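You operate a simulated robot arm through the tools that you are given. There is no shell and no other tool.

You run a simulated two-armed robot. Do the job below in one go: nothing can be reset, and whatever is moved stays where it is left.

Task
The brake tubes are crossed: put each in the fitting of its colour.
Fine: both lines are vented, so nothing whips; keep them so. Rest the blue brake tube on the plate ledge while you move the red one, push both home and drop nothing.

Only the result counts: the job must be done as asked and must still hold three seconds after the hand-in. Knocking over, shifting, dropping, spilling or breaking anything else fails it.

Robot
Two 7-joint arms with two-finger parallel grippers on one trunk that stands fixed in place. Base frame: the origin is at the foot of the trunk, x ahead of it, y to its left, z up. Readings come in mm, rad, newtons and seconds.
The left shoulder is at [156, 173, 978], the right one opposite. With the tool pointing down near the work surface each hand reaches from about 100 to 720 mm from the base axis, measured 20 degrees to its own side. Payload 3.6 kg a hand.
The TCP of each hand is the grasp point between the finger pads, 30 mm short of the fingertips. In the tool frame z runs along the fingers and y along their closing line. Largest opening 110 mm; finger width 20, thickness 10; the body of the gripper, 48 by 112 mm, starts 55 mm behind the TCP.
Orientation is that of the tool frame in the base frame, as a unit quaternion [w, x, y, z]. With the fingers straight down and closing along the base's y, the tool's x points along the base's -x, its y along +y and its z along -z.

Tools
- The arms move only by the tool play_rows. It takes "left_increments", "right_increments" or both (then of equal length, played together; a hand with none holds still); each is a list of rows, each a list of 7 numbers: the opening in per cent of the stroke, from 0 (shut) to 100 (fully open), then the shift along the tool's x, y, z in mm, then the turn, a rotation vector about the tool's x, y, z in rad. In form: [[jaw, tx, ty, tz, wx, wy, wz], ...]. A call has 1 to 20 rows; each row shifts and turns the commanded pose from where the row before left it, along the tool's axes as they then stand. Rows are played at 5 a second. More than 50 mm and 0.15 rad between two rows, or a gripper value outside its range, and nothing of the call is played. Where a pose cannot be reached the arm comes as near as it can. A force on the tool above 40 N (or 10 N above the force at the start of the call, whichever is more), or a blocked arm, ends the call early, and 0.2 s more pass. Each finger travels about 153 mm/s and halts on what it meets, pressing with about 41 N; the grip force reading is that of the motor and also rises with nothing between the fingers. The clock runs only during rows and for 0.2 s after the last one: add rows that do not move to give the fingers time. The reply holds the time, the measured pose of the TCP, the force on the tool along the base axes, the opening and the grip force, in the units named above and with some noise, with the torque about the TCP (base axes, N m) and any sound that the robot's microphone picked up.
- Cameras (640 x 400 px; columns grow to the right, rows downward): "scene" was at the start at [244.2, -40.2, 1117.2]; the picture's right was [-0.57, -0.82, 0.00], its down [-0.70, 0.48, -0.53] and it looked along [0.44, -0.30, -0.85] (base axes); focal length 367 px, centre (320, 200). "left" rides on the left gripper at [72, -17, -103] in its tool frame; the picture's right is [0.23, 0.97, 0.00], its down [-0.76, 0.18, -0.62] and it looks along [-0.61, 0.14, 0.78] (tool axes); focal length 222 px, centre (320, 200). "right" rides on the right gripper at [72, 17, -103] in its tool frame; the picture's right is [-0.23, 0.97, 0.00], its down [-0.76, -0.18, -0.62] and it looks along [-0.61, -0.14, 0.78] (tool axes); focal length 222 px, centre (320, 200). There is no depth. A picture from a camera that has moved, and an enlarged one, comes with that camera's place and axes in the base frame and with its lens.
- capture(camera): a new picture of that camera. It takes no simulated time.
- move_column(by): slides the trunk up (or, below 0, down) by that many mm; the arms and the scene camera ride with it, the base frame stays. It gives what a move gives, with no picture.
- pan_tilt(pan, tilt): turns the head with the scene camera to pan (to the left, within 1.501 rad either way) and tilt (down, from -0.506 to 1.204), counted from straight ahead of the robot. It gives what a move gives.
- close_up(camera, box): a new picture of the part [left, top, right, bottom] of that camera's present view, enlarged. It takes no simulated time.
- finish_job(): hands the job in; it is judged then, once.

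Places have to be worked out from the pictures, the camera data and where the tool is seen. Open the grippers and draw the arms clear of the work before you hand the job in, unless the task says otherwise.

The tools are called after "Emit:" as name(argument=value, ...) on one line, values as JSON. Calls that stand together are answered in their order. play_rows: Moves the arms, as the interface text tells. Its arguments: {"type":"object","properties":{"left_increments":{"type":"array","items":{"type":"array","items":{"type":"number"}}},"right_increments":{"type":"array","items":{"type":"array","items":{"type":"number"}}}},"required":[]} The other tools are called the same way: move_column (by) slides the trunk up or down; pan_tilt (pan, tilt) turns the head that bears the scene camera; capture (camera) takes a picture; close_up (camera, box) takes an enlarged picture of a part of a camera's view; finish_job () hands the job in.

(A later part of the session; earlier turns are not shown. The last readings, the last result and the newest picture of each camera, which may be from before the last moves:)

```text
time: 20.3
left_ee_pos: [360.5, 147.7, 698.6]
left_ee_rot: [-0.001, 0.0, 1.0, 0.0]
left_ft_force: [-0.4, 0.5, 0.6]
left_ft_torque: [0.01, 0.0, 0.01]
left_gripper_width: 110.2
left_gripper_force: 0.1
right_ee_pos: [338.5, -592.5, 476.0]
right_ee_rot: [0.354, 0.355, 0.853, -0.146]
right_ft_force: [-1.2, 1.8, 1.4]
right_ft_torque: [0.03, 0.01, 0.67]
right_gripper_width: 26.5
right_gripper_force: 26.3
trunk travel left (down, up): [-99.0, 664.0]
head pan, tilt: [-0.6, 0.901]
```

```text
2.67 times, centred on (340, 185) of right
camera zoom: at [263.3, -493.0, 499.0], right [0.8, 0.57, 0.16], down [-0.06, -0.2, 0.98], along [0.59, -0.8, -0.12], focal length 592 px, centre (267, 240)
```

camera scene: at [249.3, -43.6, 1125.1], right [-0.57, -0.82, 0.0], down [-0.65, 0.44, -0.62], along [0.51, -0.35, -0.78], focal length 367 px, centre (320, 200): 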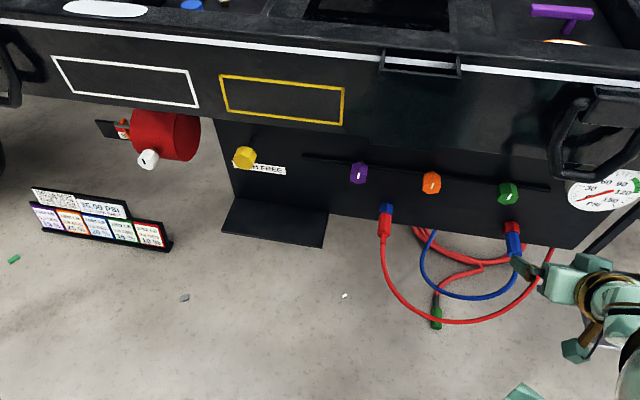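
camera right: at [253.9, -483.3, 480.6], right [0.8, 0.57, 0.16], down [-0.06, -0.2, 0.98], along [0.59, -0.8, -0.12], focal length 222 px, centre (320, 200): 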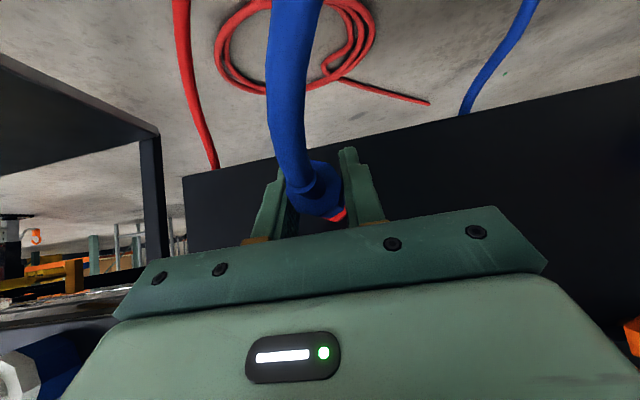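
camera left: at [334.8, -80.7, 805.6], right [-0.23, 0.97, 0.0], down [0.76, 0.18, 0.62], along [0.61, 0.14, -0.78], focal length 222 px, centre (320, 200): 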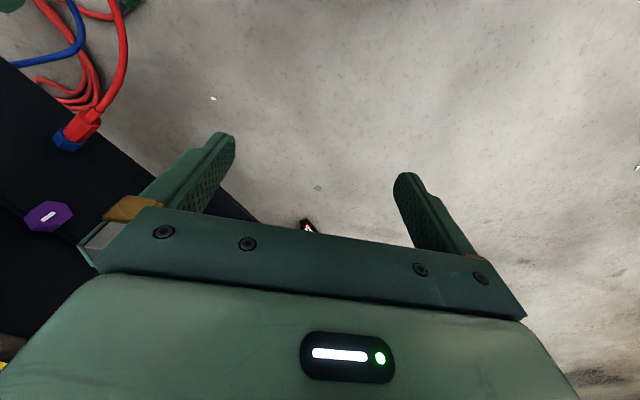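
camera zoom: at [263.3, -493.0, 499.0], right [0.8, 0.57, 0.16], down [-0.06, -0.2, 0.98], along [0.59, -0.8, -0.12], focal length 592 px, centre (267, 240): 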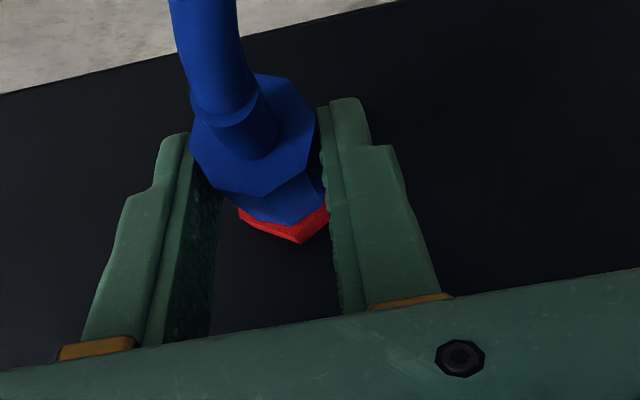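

Regripped at 26.5 mm. I'll correct a hair of yaw, then pull straight out about 88 mm to clear everything.

Emit:
play_rows(right_increments=[[0, 0, 0, 0, -0.0024, 0, -0.0024], [0, 2.83, 0, -2.83, 0, 0, 0], [0, 4.24, 0, -4.24, 0, 0, 0], [0, 5.66, 0, -5.66, 0, 0, 0], [0, 7.07, 0, -7.07, 0, 0, 0], [0, 7.07, 0, -7.07, 0, 0, 0], [0, 7.07, 0, -7.07, 0, 0, 0], [0, 7.07, 0, -7.07, 0, 0, 0], [0, 7.07, 0, -7.07, 0, 0, 0], [0, 7.07, 0, -7.07, 0, 0, 0], [0, 7.07, 0, -7.07, 0, 0, 0], [0, 0, 0, 0, 0, 0, 0]])

Emit:
capture(camera="right")

Emit:
close_up(camera="scene", box=[360, 170, 600, 320])

```text
time: 22.9
left_ee_pos: [360.1, 148.0, 698.8]
left_ee_rot: [-0.001, -0.002, 1.0, 0.0]
left_ft_force: [-0.4, -0.6, 0.5]
left_ft_torque: [-0.02, 0.0, 0.05]
left_gripper_width: 110.0
left_gripper_force: 0.0
right_ee_pos: [276.8, -530.5, 476.7]
right_ee_rot: [0.353, 0.354, 0.854, -0.145]
right_ft_force: [0.5, 0.3, -0.1]
right_ft_torque: [0.0, -0.01, -0.03]
right_gripper_width: 26.5
right_gripper_force: 26.0
trunk travel left (down, up): [-99.0, 664.0]
head pan, tilt: [-0.6, 0.901]
```

```text
taken
camera right: at [201.1, -431.2, 499.0], right [0.8, 0.57, 0.16], down [-0.06, -0.2, 0.98], along [0.59, -0.79, -0.12], focal length 222 px, centre (320, 200)
```

right: 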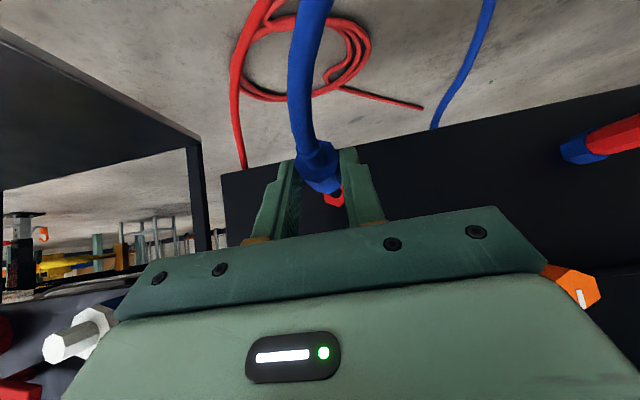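

```text
2.67 times, centred on (480, 245) of scene
camera zoom: at [249.4, -43.6, 1125.0], right [-0.57, -0.82, 0.0], down [-0.65, 0.44, -0.62], along [0.51, -0.35, -0.78], focal length 978 px, centre (-107, 80)
```

zoom: 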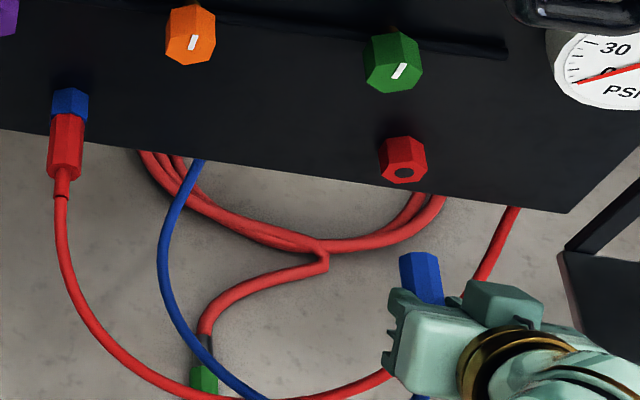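

The blue plug is free and holding well, with no measurable tube pull. I'll raise it 84 mm, start moving left along the plate and check partway.

Emit:
play_rows(right_increments=[[0, -14.85, 0, -14.85, 0, 0, 0], [0, -14.85, 0, -14.85, 0, 0, 0], [0, -14.85, 0, -14.85, 0, 0, 0], [0, -14.85, 0, -14.85, 0, 0, 0], [0, 0, 30, 0, 0, 0, 0], [0, 0, 30, 0, 0, 0, 0], [0, 0, 30, 0, 0, 0, 0], [0, 0, 30, 0, 0, 0, 0], [0, 0, 30, 0, 0, 0, 0], [0, 0, 30, 0, 0, 0, 0], [0, 0, 0, 0, 0, 0, 0]])

Emit:
capture(camera="scene")

Emit:
capture(camera="right")

```text
time: 25.1
left_ee_pos: [360.2, 147.2, 699.2]
left_ee_rot: [-0.001, 0.0, 1.0, 0.0]
left_ft_force: [0.5, -0.4, -0.1]
left_ft_torque: [-0.01, -0.02, -0.02]
left_gripper_width: 110.2
left_gripper_force: 0.1
right_ee_pos: [407.2, -457.7, 588.8]
right_ee_rot: [0.381, 0.291, 0.854, -0.203]
right_ft_force: [-0.7, 0.0, -1.1]
right_ft_torque: [0.0, 0.01, 0.01]
right_gripper_width: 26.3
right_gripper_force: 25.6
trunk travel left (down, up): [-99.0, 664.0]
head pan, tilt: [-0.6, 0.901]
stopped in row 10 (right hand): the arm was blocked; the commanded pose is now the measured one
```

```text
taken
camera scene: at [249.4, -43.6, 1125.0], right [-0.57, -0.82, 0.0], down [-0.65, 0.44, -0.62], along [0.51, -0.35, -0.78], focal length 367 px, centre (320, 200)
```

scene: 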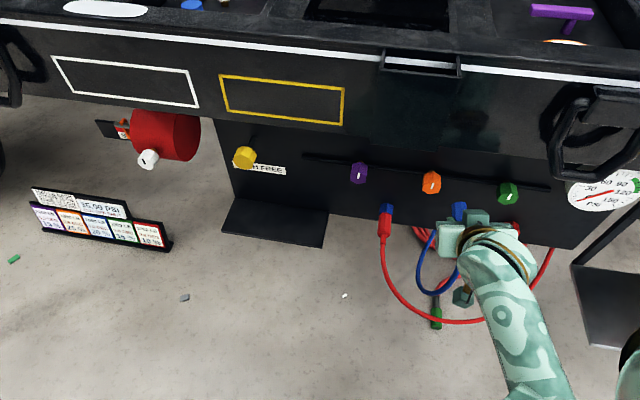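

```text
taken
camera right: at [324.3, -361.9, 596.6], right [0.76, 0.65, 0.05], down [-0.04, -0.04, 1.0], along [0.65, -0.76, -0.01], focal length 222 px, centre (320, 200)
```

right: 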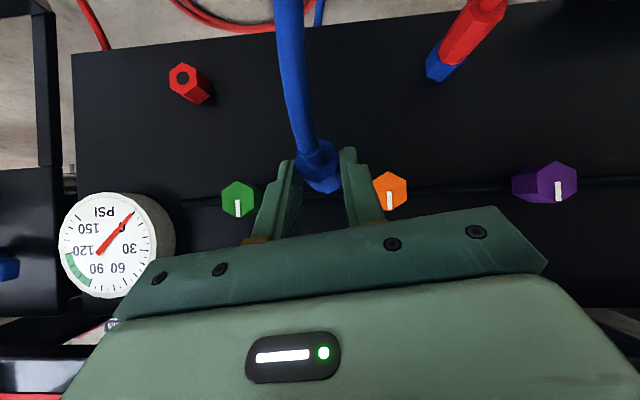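

The arm reported it was blocked. The tool has drifted and rolled, but the tool force is about 0 and the plug is still held. I'll look at the arm's posture and surroundings before moving again.

Emit:
pan_tilt(pan=-0.8, tilt=1.2)

Emit:
capture(camera="scene")

Emit:
capture(camera="left")

```text
time: 25.9
left_ee_pos: [360.7, 148.5, 699.3]
left_ee_rot: [-0.001, 0.001, 1.0, 0.0]
left_ft_force: [0.0, -0.4, 0.8]
left_ft_torque: [-0.01, -0.01, 0.0]
left_gripper_width: 109.9
left_gripper_force: 0.1
right_ee_pos: [406.0, -457.7, 588.7]
right_ee_rot: [0.381, 0.291, 0.854, -0.203]
right_ft_force: [0.7, 0.4, -0.6]
right_ft_torque: [-0.02, 0.02, 0.02]
right_gripper_width: 26.8
right_gripper_force: 25.4
trunk travel left (down, up): [-99.0, 664.0]
head pan, tilt: [-0.799, 1.201]
```

```text
taken
camera scene: at [226.2, -41.0, 1105.3], right [-0.72, -0.7, 0.0], down [-0.65, 0.67, -0.36], along [0.25, -0.26, -0.93], focal length 367 px, centre (320, 200)
```

scene: 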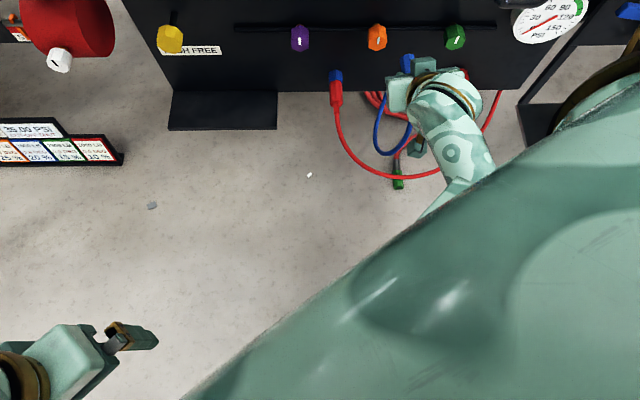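

```text
taken
camera left: at [288.8, 131.8, 803.1], right [-0.23, 0.97, 0.0], down [0.76, 0.18, 0.62], along [0.61, 0.14, -0.78], focal length 222 px, centre (320, 200)
```

left: 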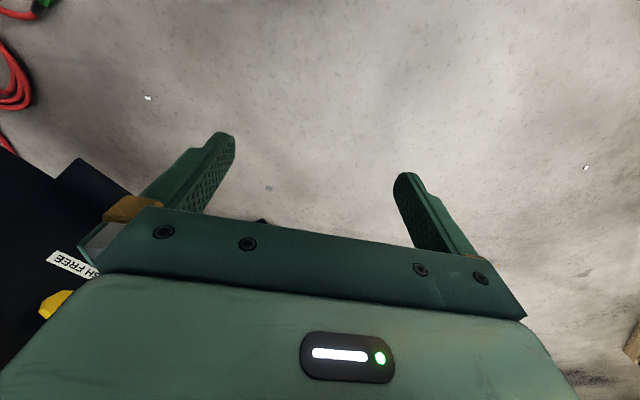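

The right upper arm has swung inboard, so this looks like an arm-posture problem and not contact at the tool. From here I'll restore the tool orientation while lowering about 30 mm, and watch the tracking.

Emit:
play_rows(right_increments=[[0, 11.5, 1.9, 9.4, -0.0165, 0.0525, 0.0695], [0, 11.0, 1.0, 10.0, -0.0165, 0.0525, 0.0695], [0, 0, 0, 0, 0, 0, 0]])

Emit:
pan_tilt(pan=-0.7, tilt=1.0)

Emit:
capture(camera="scene")

Emit:
capture(camera="right")

```text
time: 26.6
left_ee_pos: [360.9, 147.7, 700.1]
left_ee_rot: [-0.001, 0.0, 1.0, -0.001]
left_ft_force: [0.3, 0.8, -0.3]
left_ft_torque: [0.01, -0.02, -0.02]
left_gripper_width: 110.1
left_gripper_force: 0.1
right_ee_pos: [406.3, -465.0, 561.1]
right_ee_rot: [0.355, 0.346, 0.854, -0.155]
right_ft_force: [-0.6, 0.0, 0.2]
right_ft_torque: [0.0, -0.01, -0.01]
right_gripper_width: 26.4
right_gripper_force: 25.8
trunk travel left (down, up): [-99.0, 664.0]
head pan, tilt: [-0.799, 1.201]
```

```text
time: 27.4
left_ee_pos: [360.1, 149.2, 699.2]
left_ee_rot: [-0.001, 0.0, 1.0, 0.0]
left_ft_force: [-0.1, 0.1, -0.4]
left_ft_torque: [-0.01, -0.01, -0.01]
left_gripper_width: 109.8
left_gripper_force: 0.0
right_ee_pos: [408.1, -466.3, 561.4]
right_ee_rot: [0.358, 0.346, 0.853, -0.155]
right_ft_force: [0.1, -1.3, -0.9]
right_ft_torque: [0.02, 0.0, 0.03]
right_gripper_width: 26.3
right_gripper_force: 25.6
trunk travel left (down, up): [-99.0, 664.0]
head pan, tilt: [-0.7, 1.0]
```

```text
taken
camera scene: at [240.4, -45.7, 1117.8], right [-0.64, -0.76, 0.0], down [-0.64, 0.54, -0.54], along [0.41, -0.35, -0.84], focal length 367 px, centre (320, 200)
```

scene: 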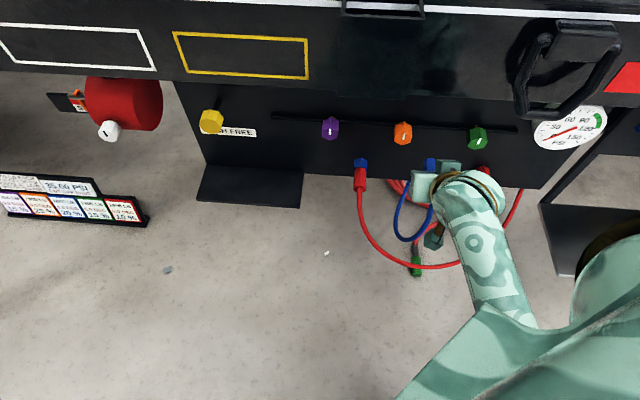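

```text
taken
camera right: at [331.8, -365.5, 583.6], right [0.8, 0.58, 0.15], down [-0.05, -0.17, 0.98], along [0.6, -0.79, -0.11], focal length 222 px, centre (320, 200)
```

right: 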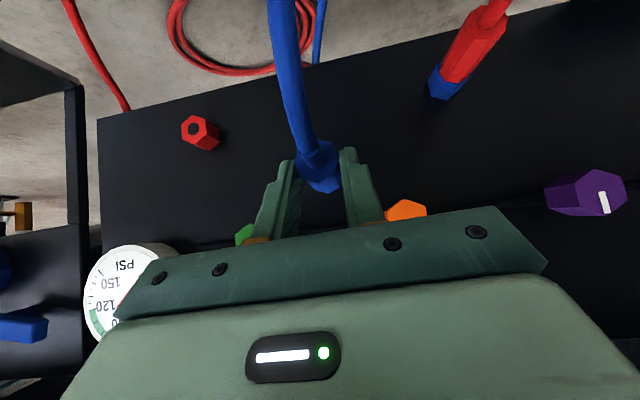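

Tracking recovered: the hand is at f=617, e=-41, z=561 and squared up again. I'll stay farther from the body and lower, correct the residual tilt, drop to z≈520, and continue left over the red plug.

Emit:
play_rows(right_increments=[[0, 14.5, 0, 14.5, -0.0067, 0.0144, 0.0179], [0, 14.5, 0, 14.5, 0, 0, 0], [0, 0, 20, 0, 0, 0, 0], [0, 0, 25, 0, 0, 0, 0], [0, 0, 25, 0, 0, 0, 0], [0, 0, 25, 0, 0, 0, 0], [0, 0, 0, 0, 0, 0, 0]])

Emit:
capture(camera="scene")

Emit:
capture(camera="right")

```text
time: 28.6
left_ee_pos: [360.9, 147.3, 698.8]
left_ee_rot: [-0.001, 0.0, 1.0, 0.0]
left_ft_force: [0.4, -0.5, 0.0]
left_ft_torque: [0.01, 0.02, 0.0]
left_gripper_width: 109.9
left_gripper_force: 0.0
right_ee_pos: [458.6, -470.0, 547.7]
right_ee_rot: [0.377, 0.319, 0.846, -0.2]
right_ft_force: [0.8, 0.0, -0.4]
right_ft_torque: [0.0, -0.01, 0.03]
right_gripper_width: 26.3
right_gripper_force: 26.8
trunk travel left (down, up): [-99.0, 664.0]
head pan, tilt: [-0.7, 1.0]
stopped in row 6 (right hand): the arm was blocked; the commanded pose is now the measured one
```

```text
taken
camera scene: at [240.5, -45.8, 1117.8], right [-0.64, -0.76, 0.0], down [-0.64, 0.54, -0.54], along [0.41, -0.35, -0.84], focal length 367 px, centre (320, 200)
```

scene: 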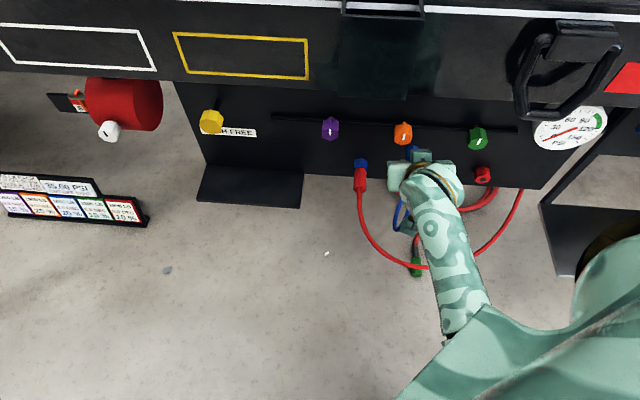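

```text
taken
camera right: at [381.6, -370.5, 558.1], right [0.79, 0.61, 0.08], down [-0.05, -0.06, 1.0], along [0.61, -0.79, -0.02], focal length 222 px, centre (320, 200)
```

right: 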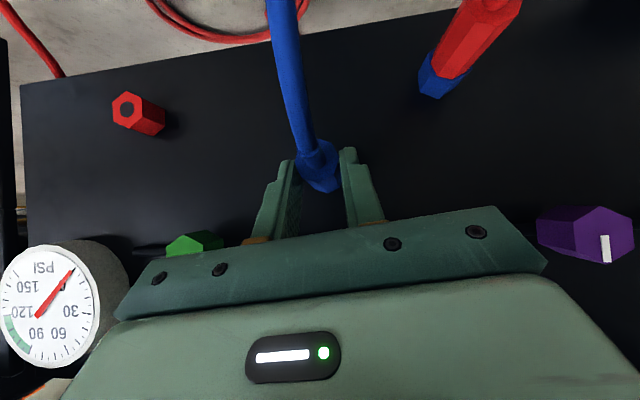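

The arm was blocked again when moving along +e, and the tool drifted the same way. I need to see where the arm itself is obstructed, so I'll look at the shoulder and elbow with the head and the left camera.

Emit:
pan_tilt(pan=-1.4, tilt=1.1)

Emit:
capture(camera="scene")

Emit:
pan_tilt(pan=-0.4, tilt=1.2)

Emit:
capture(camera="scene")

```text
time: 29.7
left_ee_pos: [361.1, 147.5, 699.3]
left_ee_rot: [-0.001, -0.001, 1.0, 0.0]
left_ft_force: [0.6, -0.5, -0.6]
left_ft_torque: [0.0, 0.02, -0.02]
left_gripper_width: 110.1
left_gripper_force: 0.1
right_ee_pos: [457.6, -469.6, 547.6]
right_ee_rot: [0.377, 0.317, 0.847, -0.199]
right_ft_force: [0.4, -0.6, 0.8]
right_ft_torque: [0.01, 0.04, -0.01]
right_gripper_width: 26.4
right_gripper_force: 25.9
trunk travel left (down, up): [-99.0, 664.0]
head pan, tilt: [-1.4, 1.1]
```

```text
taken
camera scene: at [198.0, -63.1, 1111.2], right [-0.99, -0.17, 0.0], down [-0.15, 0.88, -0.45], along [0.08, -0.45, -0.89], focal length 367 px, centre (320, 200)
```

scene: 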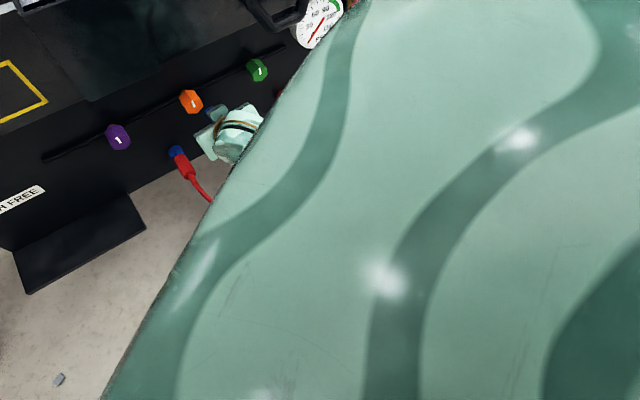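

```text
time: 30.9
left_ee_pos: [362.0, 148.2, 698.4]
left_ee_rot: [-0.001, 0.0, 1.0, 0.0]
left_ft_force: [-0.1, -0.3, 0.8]
left_ft_torque: [0.01, 0.06, 0.01]
left_gripper_width: 110.1
left_gripper_force: 0.0
right_ee_pos: [458.0, -470.4, 547.5]
right_ee_rot: [0.376, 0.317, 0.847, -0.199]
right_ft_force: [0.1, 0.5, -0.7]
right_ft_torque: [0.05, 0.01, 0.0]
right_gripper_width: 26.5
right_gripper_force: 25.5
trunk travel left (down, up): [-99.0, 664.0]
head pan, tilt: [-0.4, 1.201]
```

```text
taken
camera scene: at [238.7, -22.7, 1105.2], right [-0.39, -0.92, 0.0], down [-0.86, 0.36, -0.36], along [0.33, -0.14, -0.93], focal length 367 px, centre (320, 200)
```

scene: 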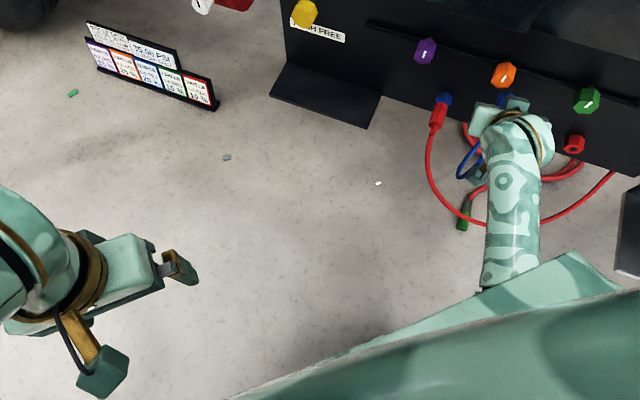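

The right arm is folded too tightly: the wrist is close to the shoulder and the upper arm is up by the head. Raising the trunk will give it room. First I'll back the hand out the way it came, down and away from the knobs and back to e≈-108.

Emit:
play_rows(right_increments=[[0, 21.6, 2.2, 5.1, 0, 0, 0], [0, 21.6, 2.2, 5.1, 0, 0, 0], [0, 0, 0, 0, -0.0255, 0.0458, 0.0434], [0, 0, 0, 0, -0.0255, 0.0458, 0.0434], [0, 7.07, -25, -7.07, 0, 0, 0], [0, 7.07, -25, -7.07, 0, 0, 0], [0, 7.07, -25, -7.07, 0, 0, 0], [0, 7.07, -25, -7.07, 0, 0, 0], [0, 0, 0, 0, 0, 0, 0]])

Emit:
capture(camera="right")

Emit:
pan_tilt(pan=-0.7, tilt=1.0)

Emit:
capture(camera="scene")

```text
time: 33.0
left_ee_pos: [361.2, 147.2, 698.1]
left_ee_rot: [-0.001, 0.0, 1.0, -0.001]
left_ft_force: [0.1, -0.2, 0.4]
left_ft_torque: [-0.01, 0.02, -0.05]
left_gripper_width: 109.9
left_gripper_force: 0.1
right_ee_pos: [345.4, -497.0, 506.1]
right_ee_rot: [0.352, 0.355, 0.854, -0.146]
right_ft_force: [-0.2, -0.3, -0.7]
right_ft_torque: [0.02, 0.03, 0.03]
right_gripper_width: 26.0
right_gripper_force: 26.1
trunk travel left (down, up): [-99.0, 664.0]
head pan, tilt: [-0.4, 1.201]
```

```text
taken
camera right: at [270.5, -396.9, 529.9], right [0.8, 0.58, 0.16], down [-0.06, -0.2, 0.98], along [0.59, -0.79, -0.13], focal length 222 px, centre (320, 200)
```

right: 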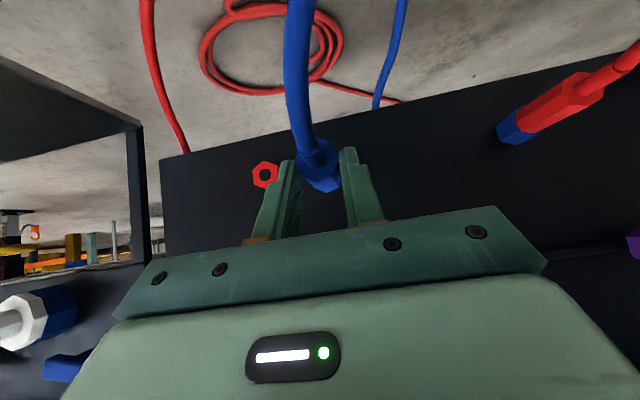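

```text
time: 33.8
left_ee_pos: [360.8, 146.6, 699.4]
left_ee_rot: [-0.001, 0.0, 1.0, -0.001]
left_ft_force: [-0.5, -0.1, 0.1]
left_ft_torque: [-0.03, 0.0, 0.0]
left_gripper_width: 110.1
left_gripper_force: 0.1
right_ee_pos: [344.6, -498.4, 506.3]
right_ee_rot: [0.353, 0.354, 0.854, -0.146]
right_ft_force: [-0.7, -0.3, -0.7]
right_ft_torque: [0.0, 0.02, -0.01]
right_gripper_width: 26.2
right_gripper_force: 25.9
trunk travel left (down, up): [-99.0, 664.0]
head pan, tilt: [-0.7, 1.0]
```

```text
taken
camera scene: at [240.4, -45.7, 1117.8], right [-0.64, -0.77, 0.0], down [-0.64, 0.54, -0.54], along [0.41, -0.35, -0.84], focal length 367 px, centre (320, 200)
```

scene: 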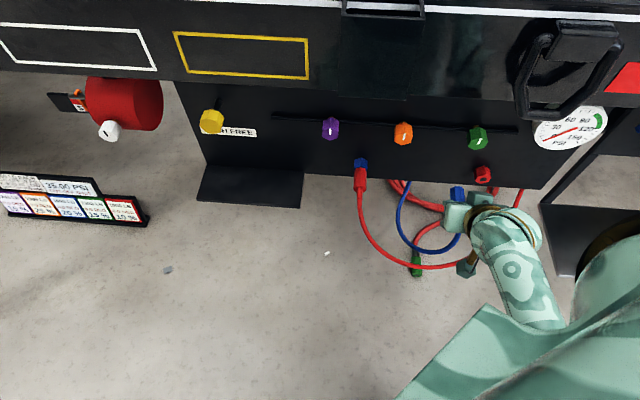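

Recovered cleanly to f=596, e=-108, z=506, with the plug front well ahead of the knobs. I'll raise the trunk by 130 mm so the arm can extend.

Emit:
move_column(by=130)

Emit:
capture(camera="scene")

Emit:
capture(camera="right")

```text
time: 35.3
left_ee_pos: [360.7, 146.3, 828.1]
left_ee_rot: [-0.001, 0.0, 1.0, 0.0]
left_ft_force: [1.3, 0.1, 0.0]
left_ft_torque: [-0.02, 0.02, 0.02]
left_gripper_width: 110.1
left_gripper_force: 0.0
right_ee_pos: [344.6, -497.4, 636.9]
right_ee_rot: [0.352, 0.355, 0.854, -0.147]
right_ft_force: [1.5, -0.8, -0.4]
right_ft_torque: [-0.01, 0.03, -0.03]
right_gripper_width: 25.8
right_gripper_force: 26.1
trunk travel left (down, up): [-229.0, 534.0]
head pan, tilt: [-0.7, 1.0]
```

```text
taken
camera scene: at [166.4, -45.8, 1255.0], right [-0.64, -0.76, 0.0], down [-0.64, 0.54, -0.54], along [0.41, -0.35, -0.84], focal length 367 px, centre (320, 200)
```

scene: 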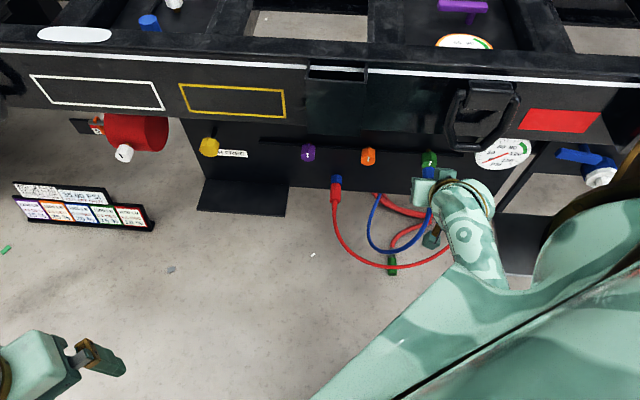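

```text
taken
camera right: at [269.9, -398.0, 660.0], right [0.8, 0.57, 0.16], down [-0.06, -0.19, 0.98], along [0.59, -0.8, -0.12], focal length 222 px, centre (320, 200)
```

right: 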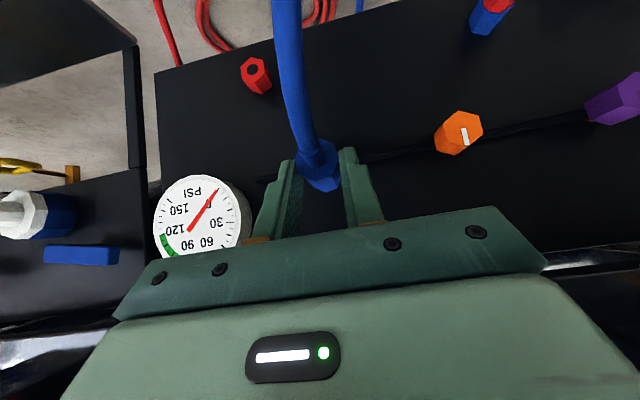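

The hand rose 130 mm with the trunk. I'll lower it back to z≈519, now with the arm more extended, then step left and watch the tracking.

Emit:
play_rows(right_increments=[[0, 16.7, 0, 16.7, 0, 0, 0], [0, 16.7, 0, 16.7, 0, 0, 0], [0, 16.7, 0, 16.7, 0, 0, 0], [0, 16.7, 0, 16.7, 0, 0, 0], [0, 16.7, 0, 16.7, 0, 0, 0], [0, 0, 25, 0, 0, 0, 0], [0, 0, 25, 0, 0, 0, 0], [0, 0, 25, 0, 0, 0, 0], [0, 0, 25, 0, 0, 0, 0], [0, 0, 0, 0, 0, 0, 0]])

Emit:
capture(camera="scene")

Emit:
capture(camera="right")

```text
time: 37.7
left_ee_pos: [361.2, 149.0, 828.5]
left_ee_rot: [-0.001, 0.0, 1.0, 0.0]
left_ft_force: [-0.4, -0.2, -0.2]
left_ft_torque: [-0.01, 0.01, 0.02]
left_gripper_width: 110.1
left_gripper_force: 0.1
right_ee_pos: [415.2, -476.6, 537.4]
right_ee_rot: [0.368, 0.34, 0.846, -0.181]
right_ft_force: [-0.5, 0.5, -0.2]
right_ft_torque: [0.05, 0.02, 0.01]
right_gripper_width: 25.4
right_gripper_force: 26.3
trunk travel left (down, up): [-229.0, 534.0]
head pan, tilt: [-0.7, 1.0]
stopped in row 10 (right hand): the arm was blocked; the commanded pose is now the measured one
```

```text
taken
camera scene: at [166.0, -45.9, 1255.1], right [-0.64, -0.76, 0.0], down [-0.64, 0.54, -0.54], along [0.41, -0.35, -0.84], focal length 367 px, centre (320, 200)
```

scene: 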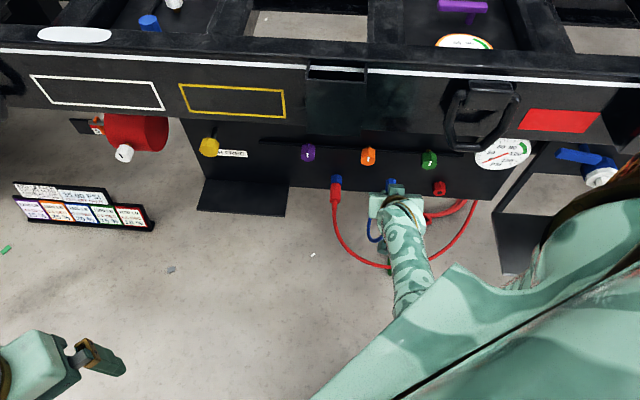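

```text
taken
camera right: at [340.6, -374.1, 551.2], right [0.8, 0.58, 0.11], down [-0.06, -0.11, 0.99], along [0.59, -0.8, -0.06], focal length 222 px, centre (320, 200)
```

right: 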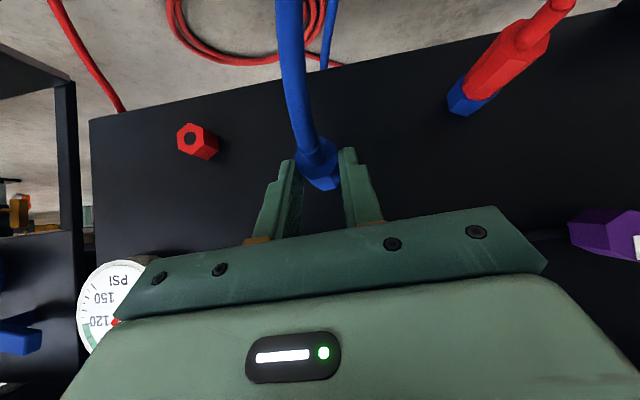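

The arm is blocked again around e≈-40 with the same drift and no tool force, so something is limiting the arm itself. I'll look steeply down at the elbow from the head.

Emit:
pan_tilt(pan=-1.1, tilt=1.2)

Emit:
capture(camera="scene")

Emit:
pan_tilt(pan=-0.1, tilt=1.2)

Emit:
capture(camera="scene")

```text
time: 38.6
left_ee_pos: [360.0, 148.6, 828.4]
left_ee_rot: [0.0, 0.0, 1.0, 0.0]
left_ft_force: [-0.7, -0.6, 0.3]
left_ft_torque: [-0.03, 0.01, -0.02]
left_gripper_width: 110.0
left_gripper_force: 0.1
right_ee_pos: [414.8, -475.8, 535.8]
right_ee_rot: [0.368, 0.341, 0.846, -0.181]
right_ft_force: [0.6, 0.7, -0.4]
right_ft_torque: [0.01, 0.02, 0.03]
right_gripper_width: 25.1
right_gripper_force: 25.4
trunk travel left (down, up): [-229.0, 534.0]
head pan, tilt: [-1.1, 1.201]
```

```text
taken
camera scene: at [138.1, -50.7, 1242.6], right [-0.89, -0.45, 0.0], down [-0.42, 0.83, -0.36], along [0.16, -0.32, -0.93], focal length 367 px, centre (320, 200)
```

scene: 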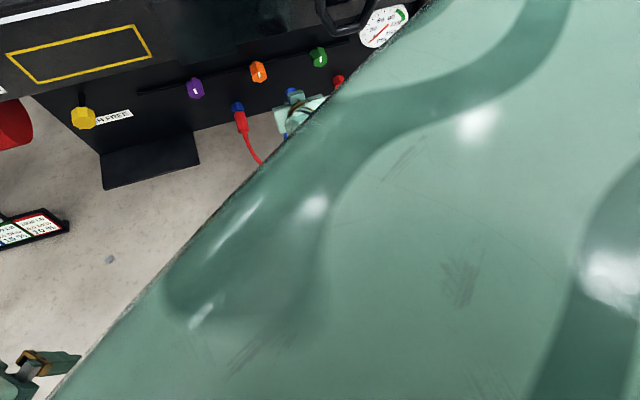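

```text
time: 39.9
left_ee_pos: [360.6, 147.7, 828.2]
left_ee_rot: [-0.001, -0.001, 1.0, 0.0]
left_ft_force: [0.8, 0.7, -0.8]
left_ft_torque: [0.01, 0.01, 0.0]
left_gripper_width: 110.0
left_gripper_force: 0.1
right_ee_pos: [414.5, -475.3, 535.1]
right_ee_rot: [0.368, 0.34, 0.846, -0.181]
right_ft_force: [0.2, 0.0, -1.2]
right_ft_torque: [-0.01, 0.04, -0.02]
right_gripper_width: 24.9
right_gripper_force: 26.2
trunk travel left (down, up): [-229.0, 534.0]
head pan, tilt: [-0.099, 1.201]
```

```text
taken
camera scene: at [168.3, -6.5, 1242.6], right [-0.1, -0.99, 0.0], down [-0.93, 0.09, -0.36], along [0.36, -0.04, -0.93], focal length 367 px, centre (320, 200)
```

scene: 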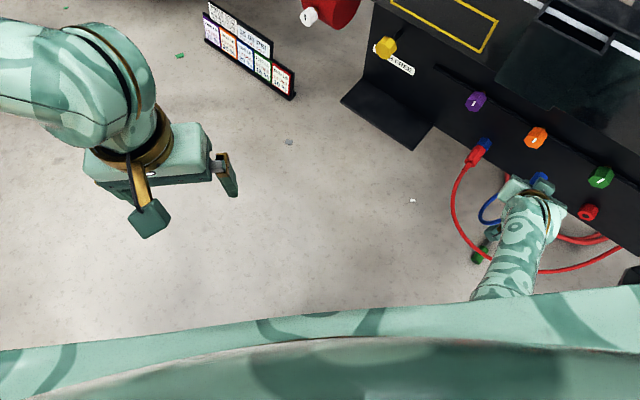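

The jaw reading is creeping down, from 26.5 to 24.9 mm, so the plug may be slipping in the fingertip grip. I'll check closely right away.

Emit:
close_up(camera="right", box=[220, 110, 460, 260])

Emit:
close_up(camera="scene", box=[430, 110, 640, 300])

```text
2.67 times, centred on (340, 185) of right
camera zoom: at [339.6, -373.7, 550.8], right [0.8, 0.58, 0.11], down [-0.06, -0.12, 0.99], along [0.59, -0.8, -0.06], focal length 592 px, centre (267, 240)
```

zoom: 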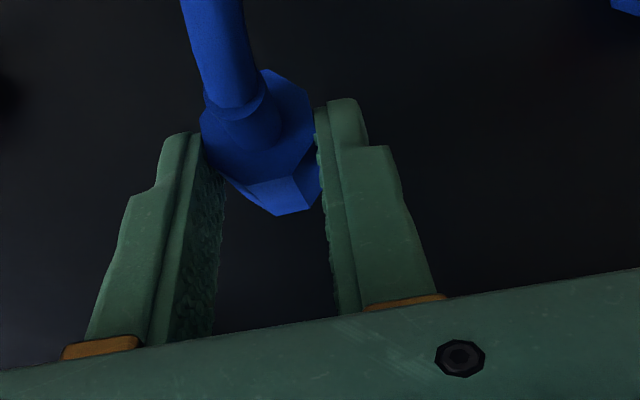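

```text
2.11 times, centred on (535, 205) of scene
camera zoom: at [168.3, -6.5, 1242.6], right [-0.1, -0.99, 0.0], down [-0.93, 0.09, -0.36], along [0.36, -0.04, -0.93], focal length 772 px, centre (-133, 190)
```

zoom: 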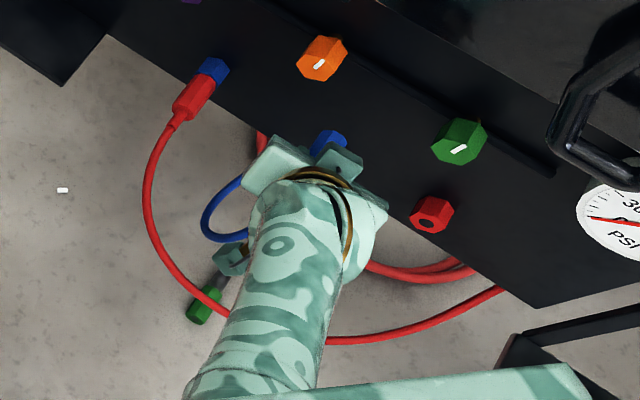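

The plug has crept 2–3 mm toward the tips. For safety I'll take it back to the red fitting and re-seat it. Then I can work out an arm posture with an empty hand and regrip more securely. First I'll restore orientation and return to in front of the red fitting.

Emit:
play_rows(right_increments=[[0, 22.8, 0.8, -3.1, -0.0208, 0.0292, 0.0186], [0, 22.8, 0.8, -3.1, -0.0208, 0.0292, 0.0186], [0, 3, -27.5, 0, 0, 0, 0], [0, 6, -27.5, 3, 0, 0, 0], [0, 6, -27.5, 4, 0, 0, 0], [0, 6, -27.5, 4, 0, 0, 0], [0, 6, -27.5, 4, 0, 0, 0], [0, 0, 0, 0, 0, 0, 0]])

Emit:
capture(camera="right")

Emit:
close_up(camera="right", box=[220, 110, 460, 260])

Emit:
pan_tilt(pan=-0.7, tilt=1.0)

Emit:
close_up(camera="scene", box=[380, 140, 540, 240])

```text
time: 41.7
left_ee_pos: [360.8, 147.3, 829.2]
left_ee_rot: [-0.001, 0.0, 1.0, 0.0]
left_ft_force: [-0.3, 0.7, 0.0]
left_ft_torque: [0.0, 0.04, -0.01]
left_gripper_width: 110.3
left_gripper_force: 0.1
right_ee_pos: [286.7, -537.9, 475.9]
right_ee_rot: [0.351, 0.355, 0.854, -0.145]
right_ft_force: [0.0, 0.3, -0.6]
right_ft_torque: [0.06, 0.0, 0.02]
right_gripper_width: 24.7
right_gripper_force: 25.8
trunk travel left (down, up): [-229.0, 534.0]
head pan, tilt: [-0.099, 1.201]
```

```text
taken
camera right: at [211.1, -438.7, 498.8], right [0.8, 0.57, 0.16], down [-0.05, -0.2, 0.98], along [0.59, -0.79, -0.13], focal length 222 px, centre (320, 200)
```

right: 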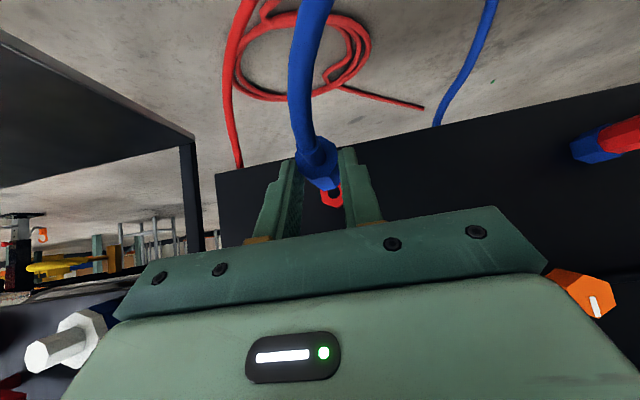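

```text
2.67 times, centred on (340, 185) of right
camera zoom: at [211.1, -438.7, 498.8], right [0.8, 0.57, 0.16], down [-0.05, -0.2, 0.98], along [0.59, -0.79, -0.13], focal length 592 px, centre (267, 240)
```

zoom: 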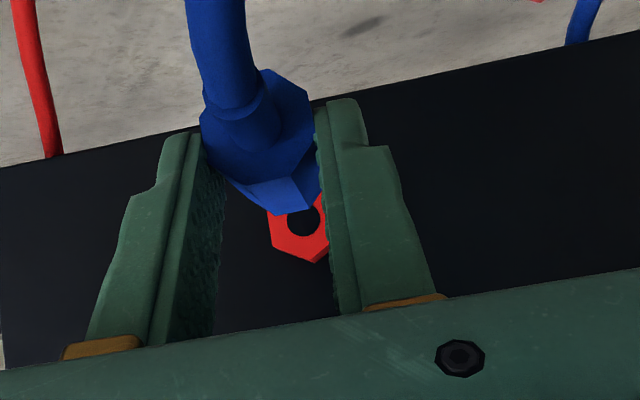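

```text
time: 42.7
left_ee_pos: [360.6, 148.7, 829.5]
left_ee_rot: [-0.001, 0.0, 1.0, 0.0]
left_ft_force: [-0.5, 0.1, 0.7]
left_ft_torque: [-0.02, -0.01, 0.0]
left_gripper_width: 110.0
left_gripper_force: 0.1
right_ee_pos: [287.2, -538.5, 474.6]
right_ee_rot: [0.352, 0.355, 0.854, -0.145]
right_ft_force: [0.0, -0.1, 0.3]
right_ft_torque: [-0.01, 0.01, -0.01]
right_gripper_width: 25.1
right_gripper_force: 26.3
trunk travel left (down, up): [-229.0, 534.0]
head pan, tilt: [-0.7, 1.0]
```

```text
4.00 times, centred on (460, 190) of scene
camera zoom: at [165.9, -45.8, 1255.1], right [-0.64, -0.77, 0.0], down [-0.64, 0.54, -0.54], along [0.41, -0.35, -0.84], focal length 1468 px, centre (-240, 240)
```

zoom: 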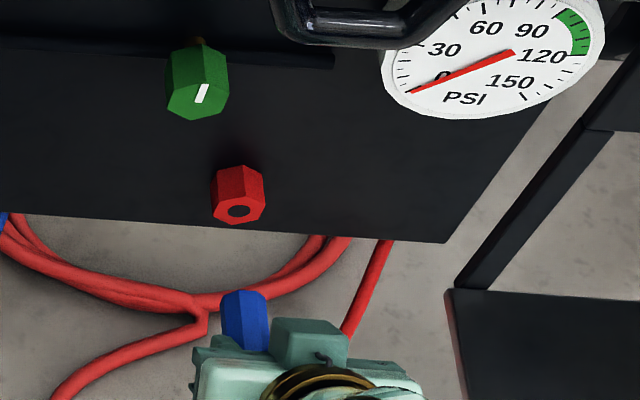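

I'm in front of the red fitting. The plug sits about 2.3 mm lower and 1.3 mm left in the grip compared with before. I'll correct by e -3.8 and z +3.2, advance most of the way, and watch forces.

Emit:
play_rows(right_increments=[[0, -2.26, -3.8, -2.26, 0, 0, 0], [0, -7.07, 0, 7.07, 0, 0, 0], [0, -7.07, 0, 7.07, 0, 0, 0], [0, -7.07, 0, 7.07, 0, 0, 0], [0, -7.07, 0, 7.07, 0, 0, 0], [0, 0, 0, 0, 0, 0, 0]])

Emit:
close_up(camera="right", box=[220, 110, 460, 260])

Emit:
close_up(camera="scene", box=[400, 160, 500, 222])

```text
time: 44.1
left_ee_pos: [361.2, 147.6, 829.3]
left_ee_rot: [-0.001, 0.0, 1.0, 0.0]
left_ft_force: [0.7, -0.7, 0.4]
left_ft_torque: [0.03, 0.0, 0.03]
left_gripper_width: 109.9
left_gripper_force: 0.2
right_ee_pos: [311.4, -569.0, 478.9]
right_ee_rot: [0.352, 0.354, 0.855, -0.144]
right_ft_force: [-0.5, -0.8, -1.1]
right_ft_torque: [0.02, 0.01, 0.0]
right_gripper_width: 24.9
right_gripper_force: 26.0
trunk travel left (down, up): [-229.0, 534.0]
head pan, tilt: [-0.7, 1.0]
```

```text
2.67 times, centred on (340, 185) of right
camera zoom: at [237.1, -469.9, 501.7], right [0.8, 0.57, 0.16], down [-0.05, -0.2, 0.98], along [0.59, -0.79, -0.13], focal length 592 px, centre (267, 240)
```

zoom: 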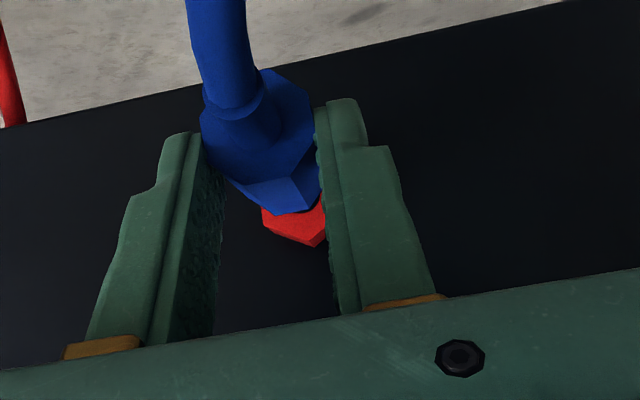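

```text
6.40 times, centred on (450, 191) of scene
camera zoom: at [165.9, -45.8, 1255.2], right [-0.64, -0.76, 0.0], down [-0.64, 0.54, -0.54], along [0.41, -0.35, -0.84], focal length 2348 px, centre (-512, 258)
```

zoom: 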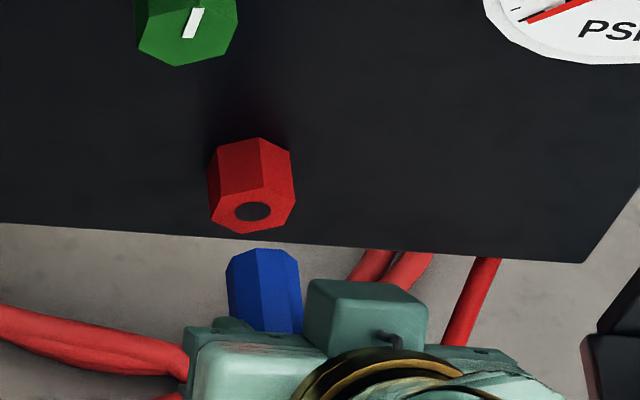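

The alignment looks within about 1 mm in the wrist view. Advancing to seat the plug, slowly at the end.

Emit:
play_rows(right_increments=[[0, -5.66, 0, 5.66, 0, 0, 0], [0, -5.66, 0, 5.66, 0, 0, 0], [0, -5.66, 0, 5.66, 0, 0, 0], [0, -2.83, 0, 2.83, 0, 0, 0], [0, -2.12, 0, 2.12, 0, 0, 0], [0, -1.41, 0, 1.41, 0, 0, 0], [0, 0, 0, 0, 0, 0, 0]])

Emit:
close_up(camera="scene", box=[400, 160, 500, 222])

Emit:
close_up(camera="right", box=[220, 110, 460, 260])

```text
time: 45.7
left_ee_pos: [359.6, 147.6, 828.7]
left_ee_rot: [0.0, 0.0, 1.0, 0.0]
left_ft_force: [-0.1, 0.2, -0.7]
left_ft_torque: [0.01, -0.02, -0.02]
left_gripper_width: 109.8
left_gripper_force: 0.1
right_ee_pos: [334.8, -591.6, 477.1]
right_ee_rot: [0.35, 0.355, 0.855, -0.144]
right_ft_force: [-14.7, 16.0, -6.0]
right_ft_torque: [0.44, 0.47, 0.01]
right_gripper_width: 25.0
right_gripper_force: 25.9
trunk travel left (down, up): [-229.0, 534.0]
head pan, tilt: [-0.7, 1.0]
```

```text
6.40 times, centred on (450, 191) of scene
camera zoom: at [165.4, -45.6, 1255.1], right [-0.64, -0.76, 0.0], down [-0.64, 0.54, -0.54], along [0.41, -0.35, -0.84], focal length 2348 px, centre (-512, 258)
```

zoom: 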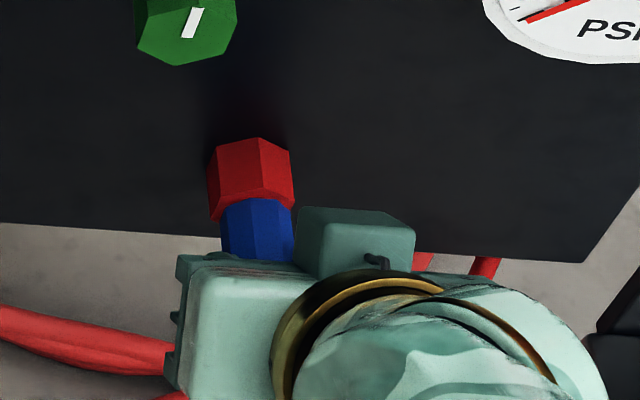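

```text
2.67 times, centred on (340, 185) of right
camera zoom: at [258.9, -491.9, 501.2], right [0.8, 0.57, 0.16], down [-0.05, -0.2, 0.98], along [0.59, -0.79, -0.13], focal length 592 px, centre (267, 240)
```

zoom: 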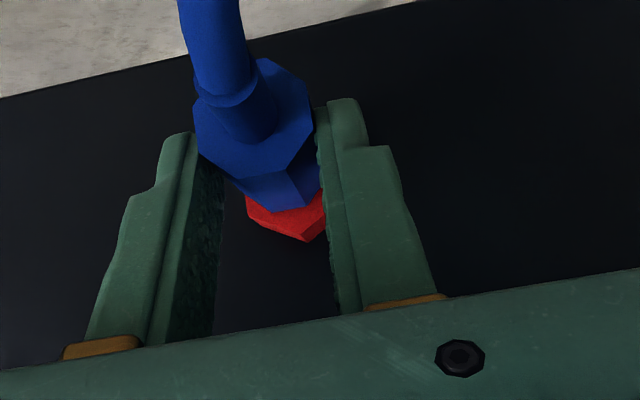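

There is 22 N of contact, 2–3 mm short of the expected seat, with a -6 N vertical component. I need a closer look to judge whether it is home or catching on the rim.

Emit:
close_up(camera="right", box=[280, 120, 360, 210])

Emit:
close_up(camera="scene", box=[425, 170, 465, 205])

```text
4.44 times, centred on (320, 165) of right
camera zoom: at [258.9, -491.9, 501.2], right [0.8, 0.57, 0.16], down [-0.05, -0.2, 0.98], along [0.59, -0.79, -0.13], focal length 987 px, centre (320, 356)
```

zoom: 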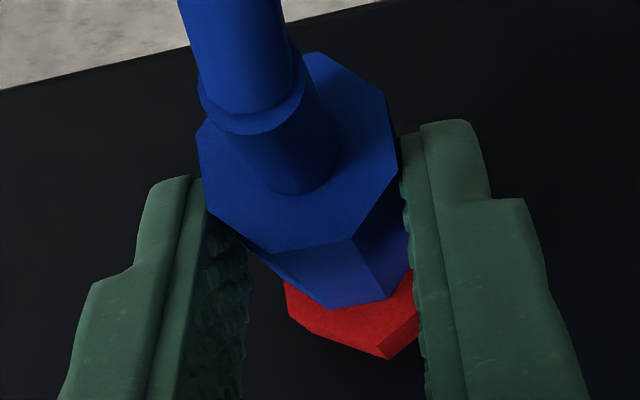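

```text
11.43 times, centred on (445, 188) of scene
camera zoom: at [165.4, -45.6, 1255.1], right [-0.64, -0.76, 0.0], down [-0.64, 0.54, -0.54], along [0.41, -0.35, -0.84], focal length 4194 px, centre (-1109, 343)
```

zoom: 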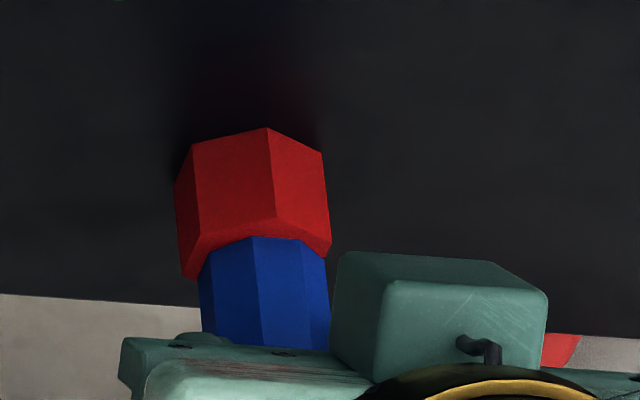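

The estimates suggest the plug is within about 1 mm of home. To check engagement, I'll relax the push and apply small sideways nudges to see whether the fitting holds it laterally.

Emit:
play_rows(right_increments=[[0, 0.9, 0, -0.9, 0, 0, 0], [0, 0, 0, 0, 0, 0, 0], [0, 0, 0, 0, 0, 0, 0]])

Emit:
play_rows(right_increments=[[0, 0, 1.2, 0, 0, 0, 0], [0, 0, 0, 0, 0, 0, 0], [0, 0, 0, 0, 0, 0, 0]])

Emit:
play_rows(right_increments=[[0, 0, -2.4, 0, 0, 0, 0], [0, 0, 0, 0, 0, 0, 0], [0, 0, 0, 0, 0, 0, 0]])

```text
time: 46.5
left_ee_pos: [359.6, 148.5, 828.9]
left_ee_rot: [-0.001, 0.0, 1.0, 0.0]
left_ft_force: [-0.1, 0.7, 0.7]
left_ft_torque: [-0.02, 0.01, -0.01]
left_gripper_width: 110.0
left_gripper_force: 0.0
right_ee_pos: [336.1, -591.8, 479.6]
right_ee_rot: [0.353, 0.355, 0.853, -0.145]
right_ft_force: [-13.2, 10.7, -5.2]
right_ft_torque: [0.38, 0.46, -0.05]
right_gripper_width: 25.0
right_gripper_force: 26.3
trunk travel left (down, up): [-229.0, 534.0]
head pan, tilt: [-0.7, 1.0]
```

```text
time: 47.3
left_ee_pos: [359.6, 147.1, 829.5]
left_ee_rot: [-0.001, 0.0, 1.0, 0.0]
left_ft_force: [-1.0, 0.0, 0.2]
left_ft_torque: [-0.03, 0.01, 0.01]
left_gripper_width: 110.3
left_gripper_force: 0.0
right_ee_pos: [336.5, -591.8, 479.3]
right_ee_rot: [0.355, 0.353, 0.853, -0.144]
right_ft_force: [-8.0, 6.1, 3.3]
right_ft_torque: [0.0, 0.07, -0.05]
right_gripper_width: 24.7
right_gripper_force: 25.4
trunk travel left (down, up): [-229.0, 534.0]
head pan, tilt: [-0.7, 1.0]
```

```text
time: 48.1
left_ee_pos: [361.0, 149.2, 829.2]
left_ee_rot: [-0.001, 0.0, 1.0, 0.0]
left_ft_force: [0.0, 0.1, -0.5]
left_ft_torque: [-0.02, -0.02, 0.0]
left_gripper_width: 110.1
left_gripper_force: 0.1
right_ee_pos: [336.5, -592.0, 481.1]
right_ee_rot: [0.355, 0.354, 0.853, -0.145]
right_ft_force: [5.8, 11.7, 5.2]
right_ft_torque: [0.14, -0.22, 0.24]
right_gripper_width: 25.0
right_gripper_force: 25.5
trunk travel left (down, up): [-229.0, 534.0]
head pan, tilt: [-0.7, 1.0]
```

The side force reached 12 N with little axial load, so the plug is engaged in the fitting. I'll recentre e by +2.1 and push gently to be sure it is home.

Emit:
play_rows(right_increments=[[0, 0, 2.1, 0, 0, 0, 0], [0, -0.7, 0, 0.7, 0, 0, 0], [0, -0.7, 0, 0.7, 0, 0, 0], [0, -0.7, 0, 0.7, 0, 0, 0], [0, 0, 0, 0, 0, 0, 0], [0, 0, 0, 0, 0, 0, 0]])

Emit:
close_up(camera="scene", box=[425, 170, 465, 205])

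Emit:
close_up(camera="right", box=[280, 120, 360, 210])

```text
time: 49.5
left_ee_pos: [361.1, 149.7, 829.4]
left_ee_rot: [0.0, 0.0, 1.0, 0.0]
left_ft_force: [-0.2, -0.1, -0.7]
left_ft_torque: [-0.02, -0.01, 0.05]
left_gripper_width: 110.0
left_gripper_force: 0.0
right_ee_pos: [337.3, -591.1, 479.3]
right_ee_rot: [0.352, 0.354, 0.854, -0.145]
right_ft_force: [-3.6, 17.6, 17.5]
right_ft_torque: [0.12, -0.26, 0.17]
right_gripper_width: 24.9
right_gripper_force: 25.8
trunk travel left (down, up): [-229.0, 534.0]
head pan, tilt: [-0.7, 1.0]
```

```text
11.43 times, centred on (445, 188) of scene
camera zoom: at [164.7, -43.1, 1255.5], right [-0.64, -0.76, 0.0], down [-0.64, 0.54, -0.54], along [0.41, -0.35, -0.84], focal length 4194 px, centre (-1109, 343)
```

zoom: 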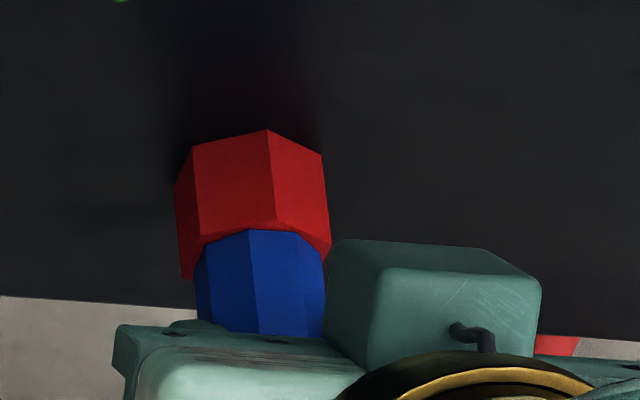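

```text
4.44 times, centred on (320, 165) of right
camera zoom: at [261.4, -491.8, 503.2], right [0.8, 0.57, 0.16], down [-0.06, -0.2, 0.98], along [0.59, -0.79, -0.13], focal length 987 px, centre (320, 356)
```

zoom: 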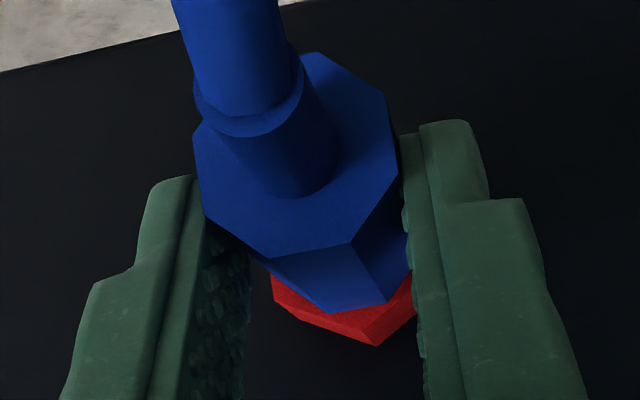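

The plug is now constrained vertically as well: 17 N up and 10 N toward +e on the hand. I'll move the hand with those forces to null them.

Emit:
play_rows(right_increments=[[0, -1.41, 1.5, -1.41, 0, 0, 0], [0, 0, 0, 0, 0, 0, 0], [0, 0, 0, 0, 0, 0, 0]])

```text
time: 50.3
left_ee_pos: [361.0, 148.9, 828.1]
left_ee_rot: [-0.001, 0.001, 1.0, 0.0]
left_ft_force: [-0.8, 0.1, 0.3]
left_ft_torque: [0.0, 0.0, 0.0]
left_gripper_width: 109.9
left_gripper_force: 0.1
right_ee_pos: [337.4, -592.7, 480.8]
right_ee_rot: [0.351, 0.354, 0.855, -0.145]
right_ft_force: [-5.8, 8.2, 0.3]
right_ft_torque: [0.05, 0.04, -0.02]
right_gripper_width: 24.8
right_gripper_force: 26.1
trunk travel left (down, up): [-229.0, 534.0]
head pan, tilt: [-0.7, 1.0]
```

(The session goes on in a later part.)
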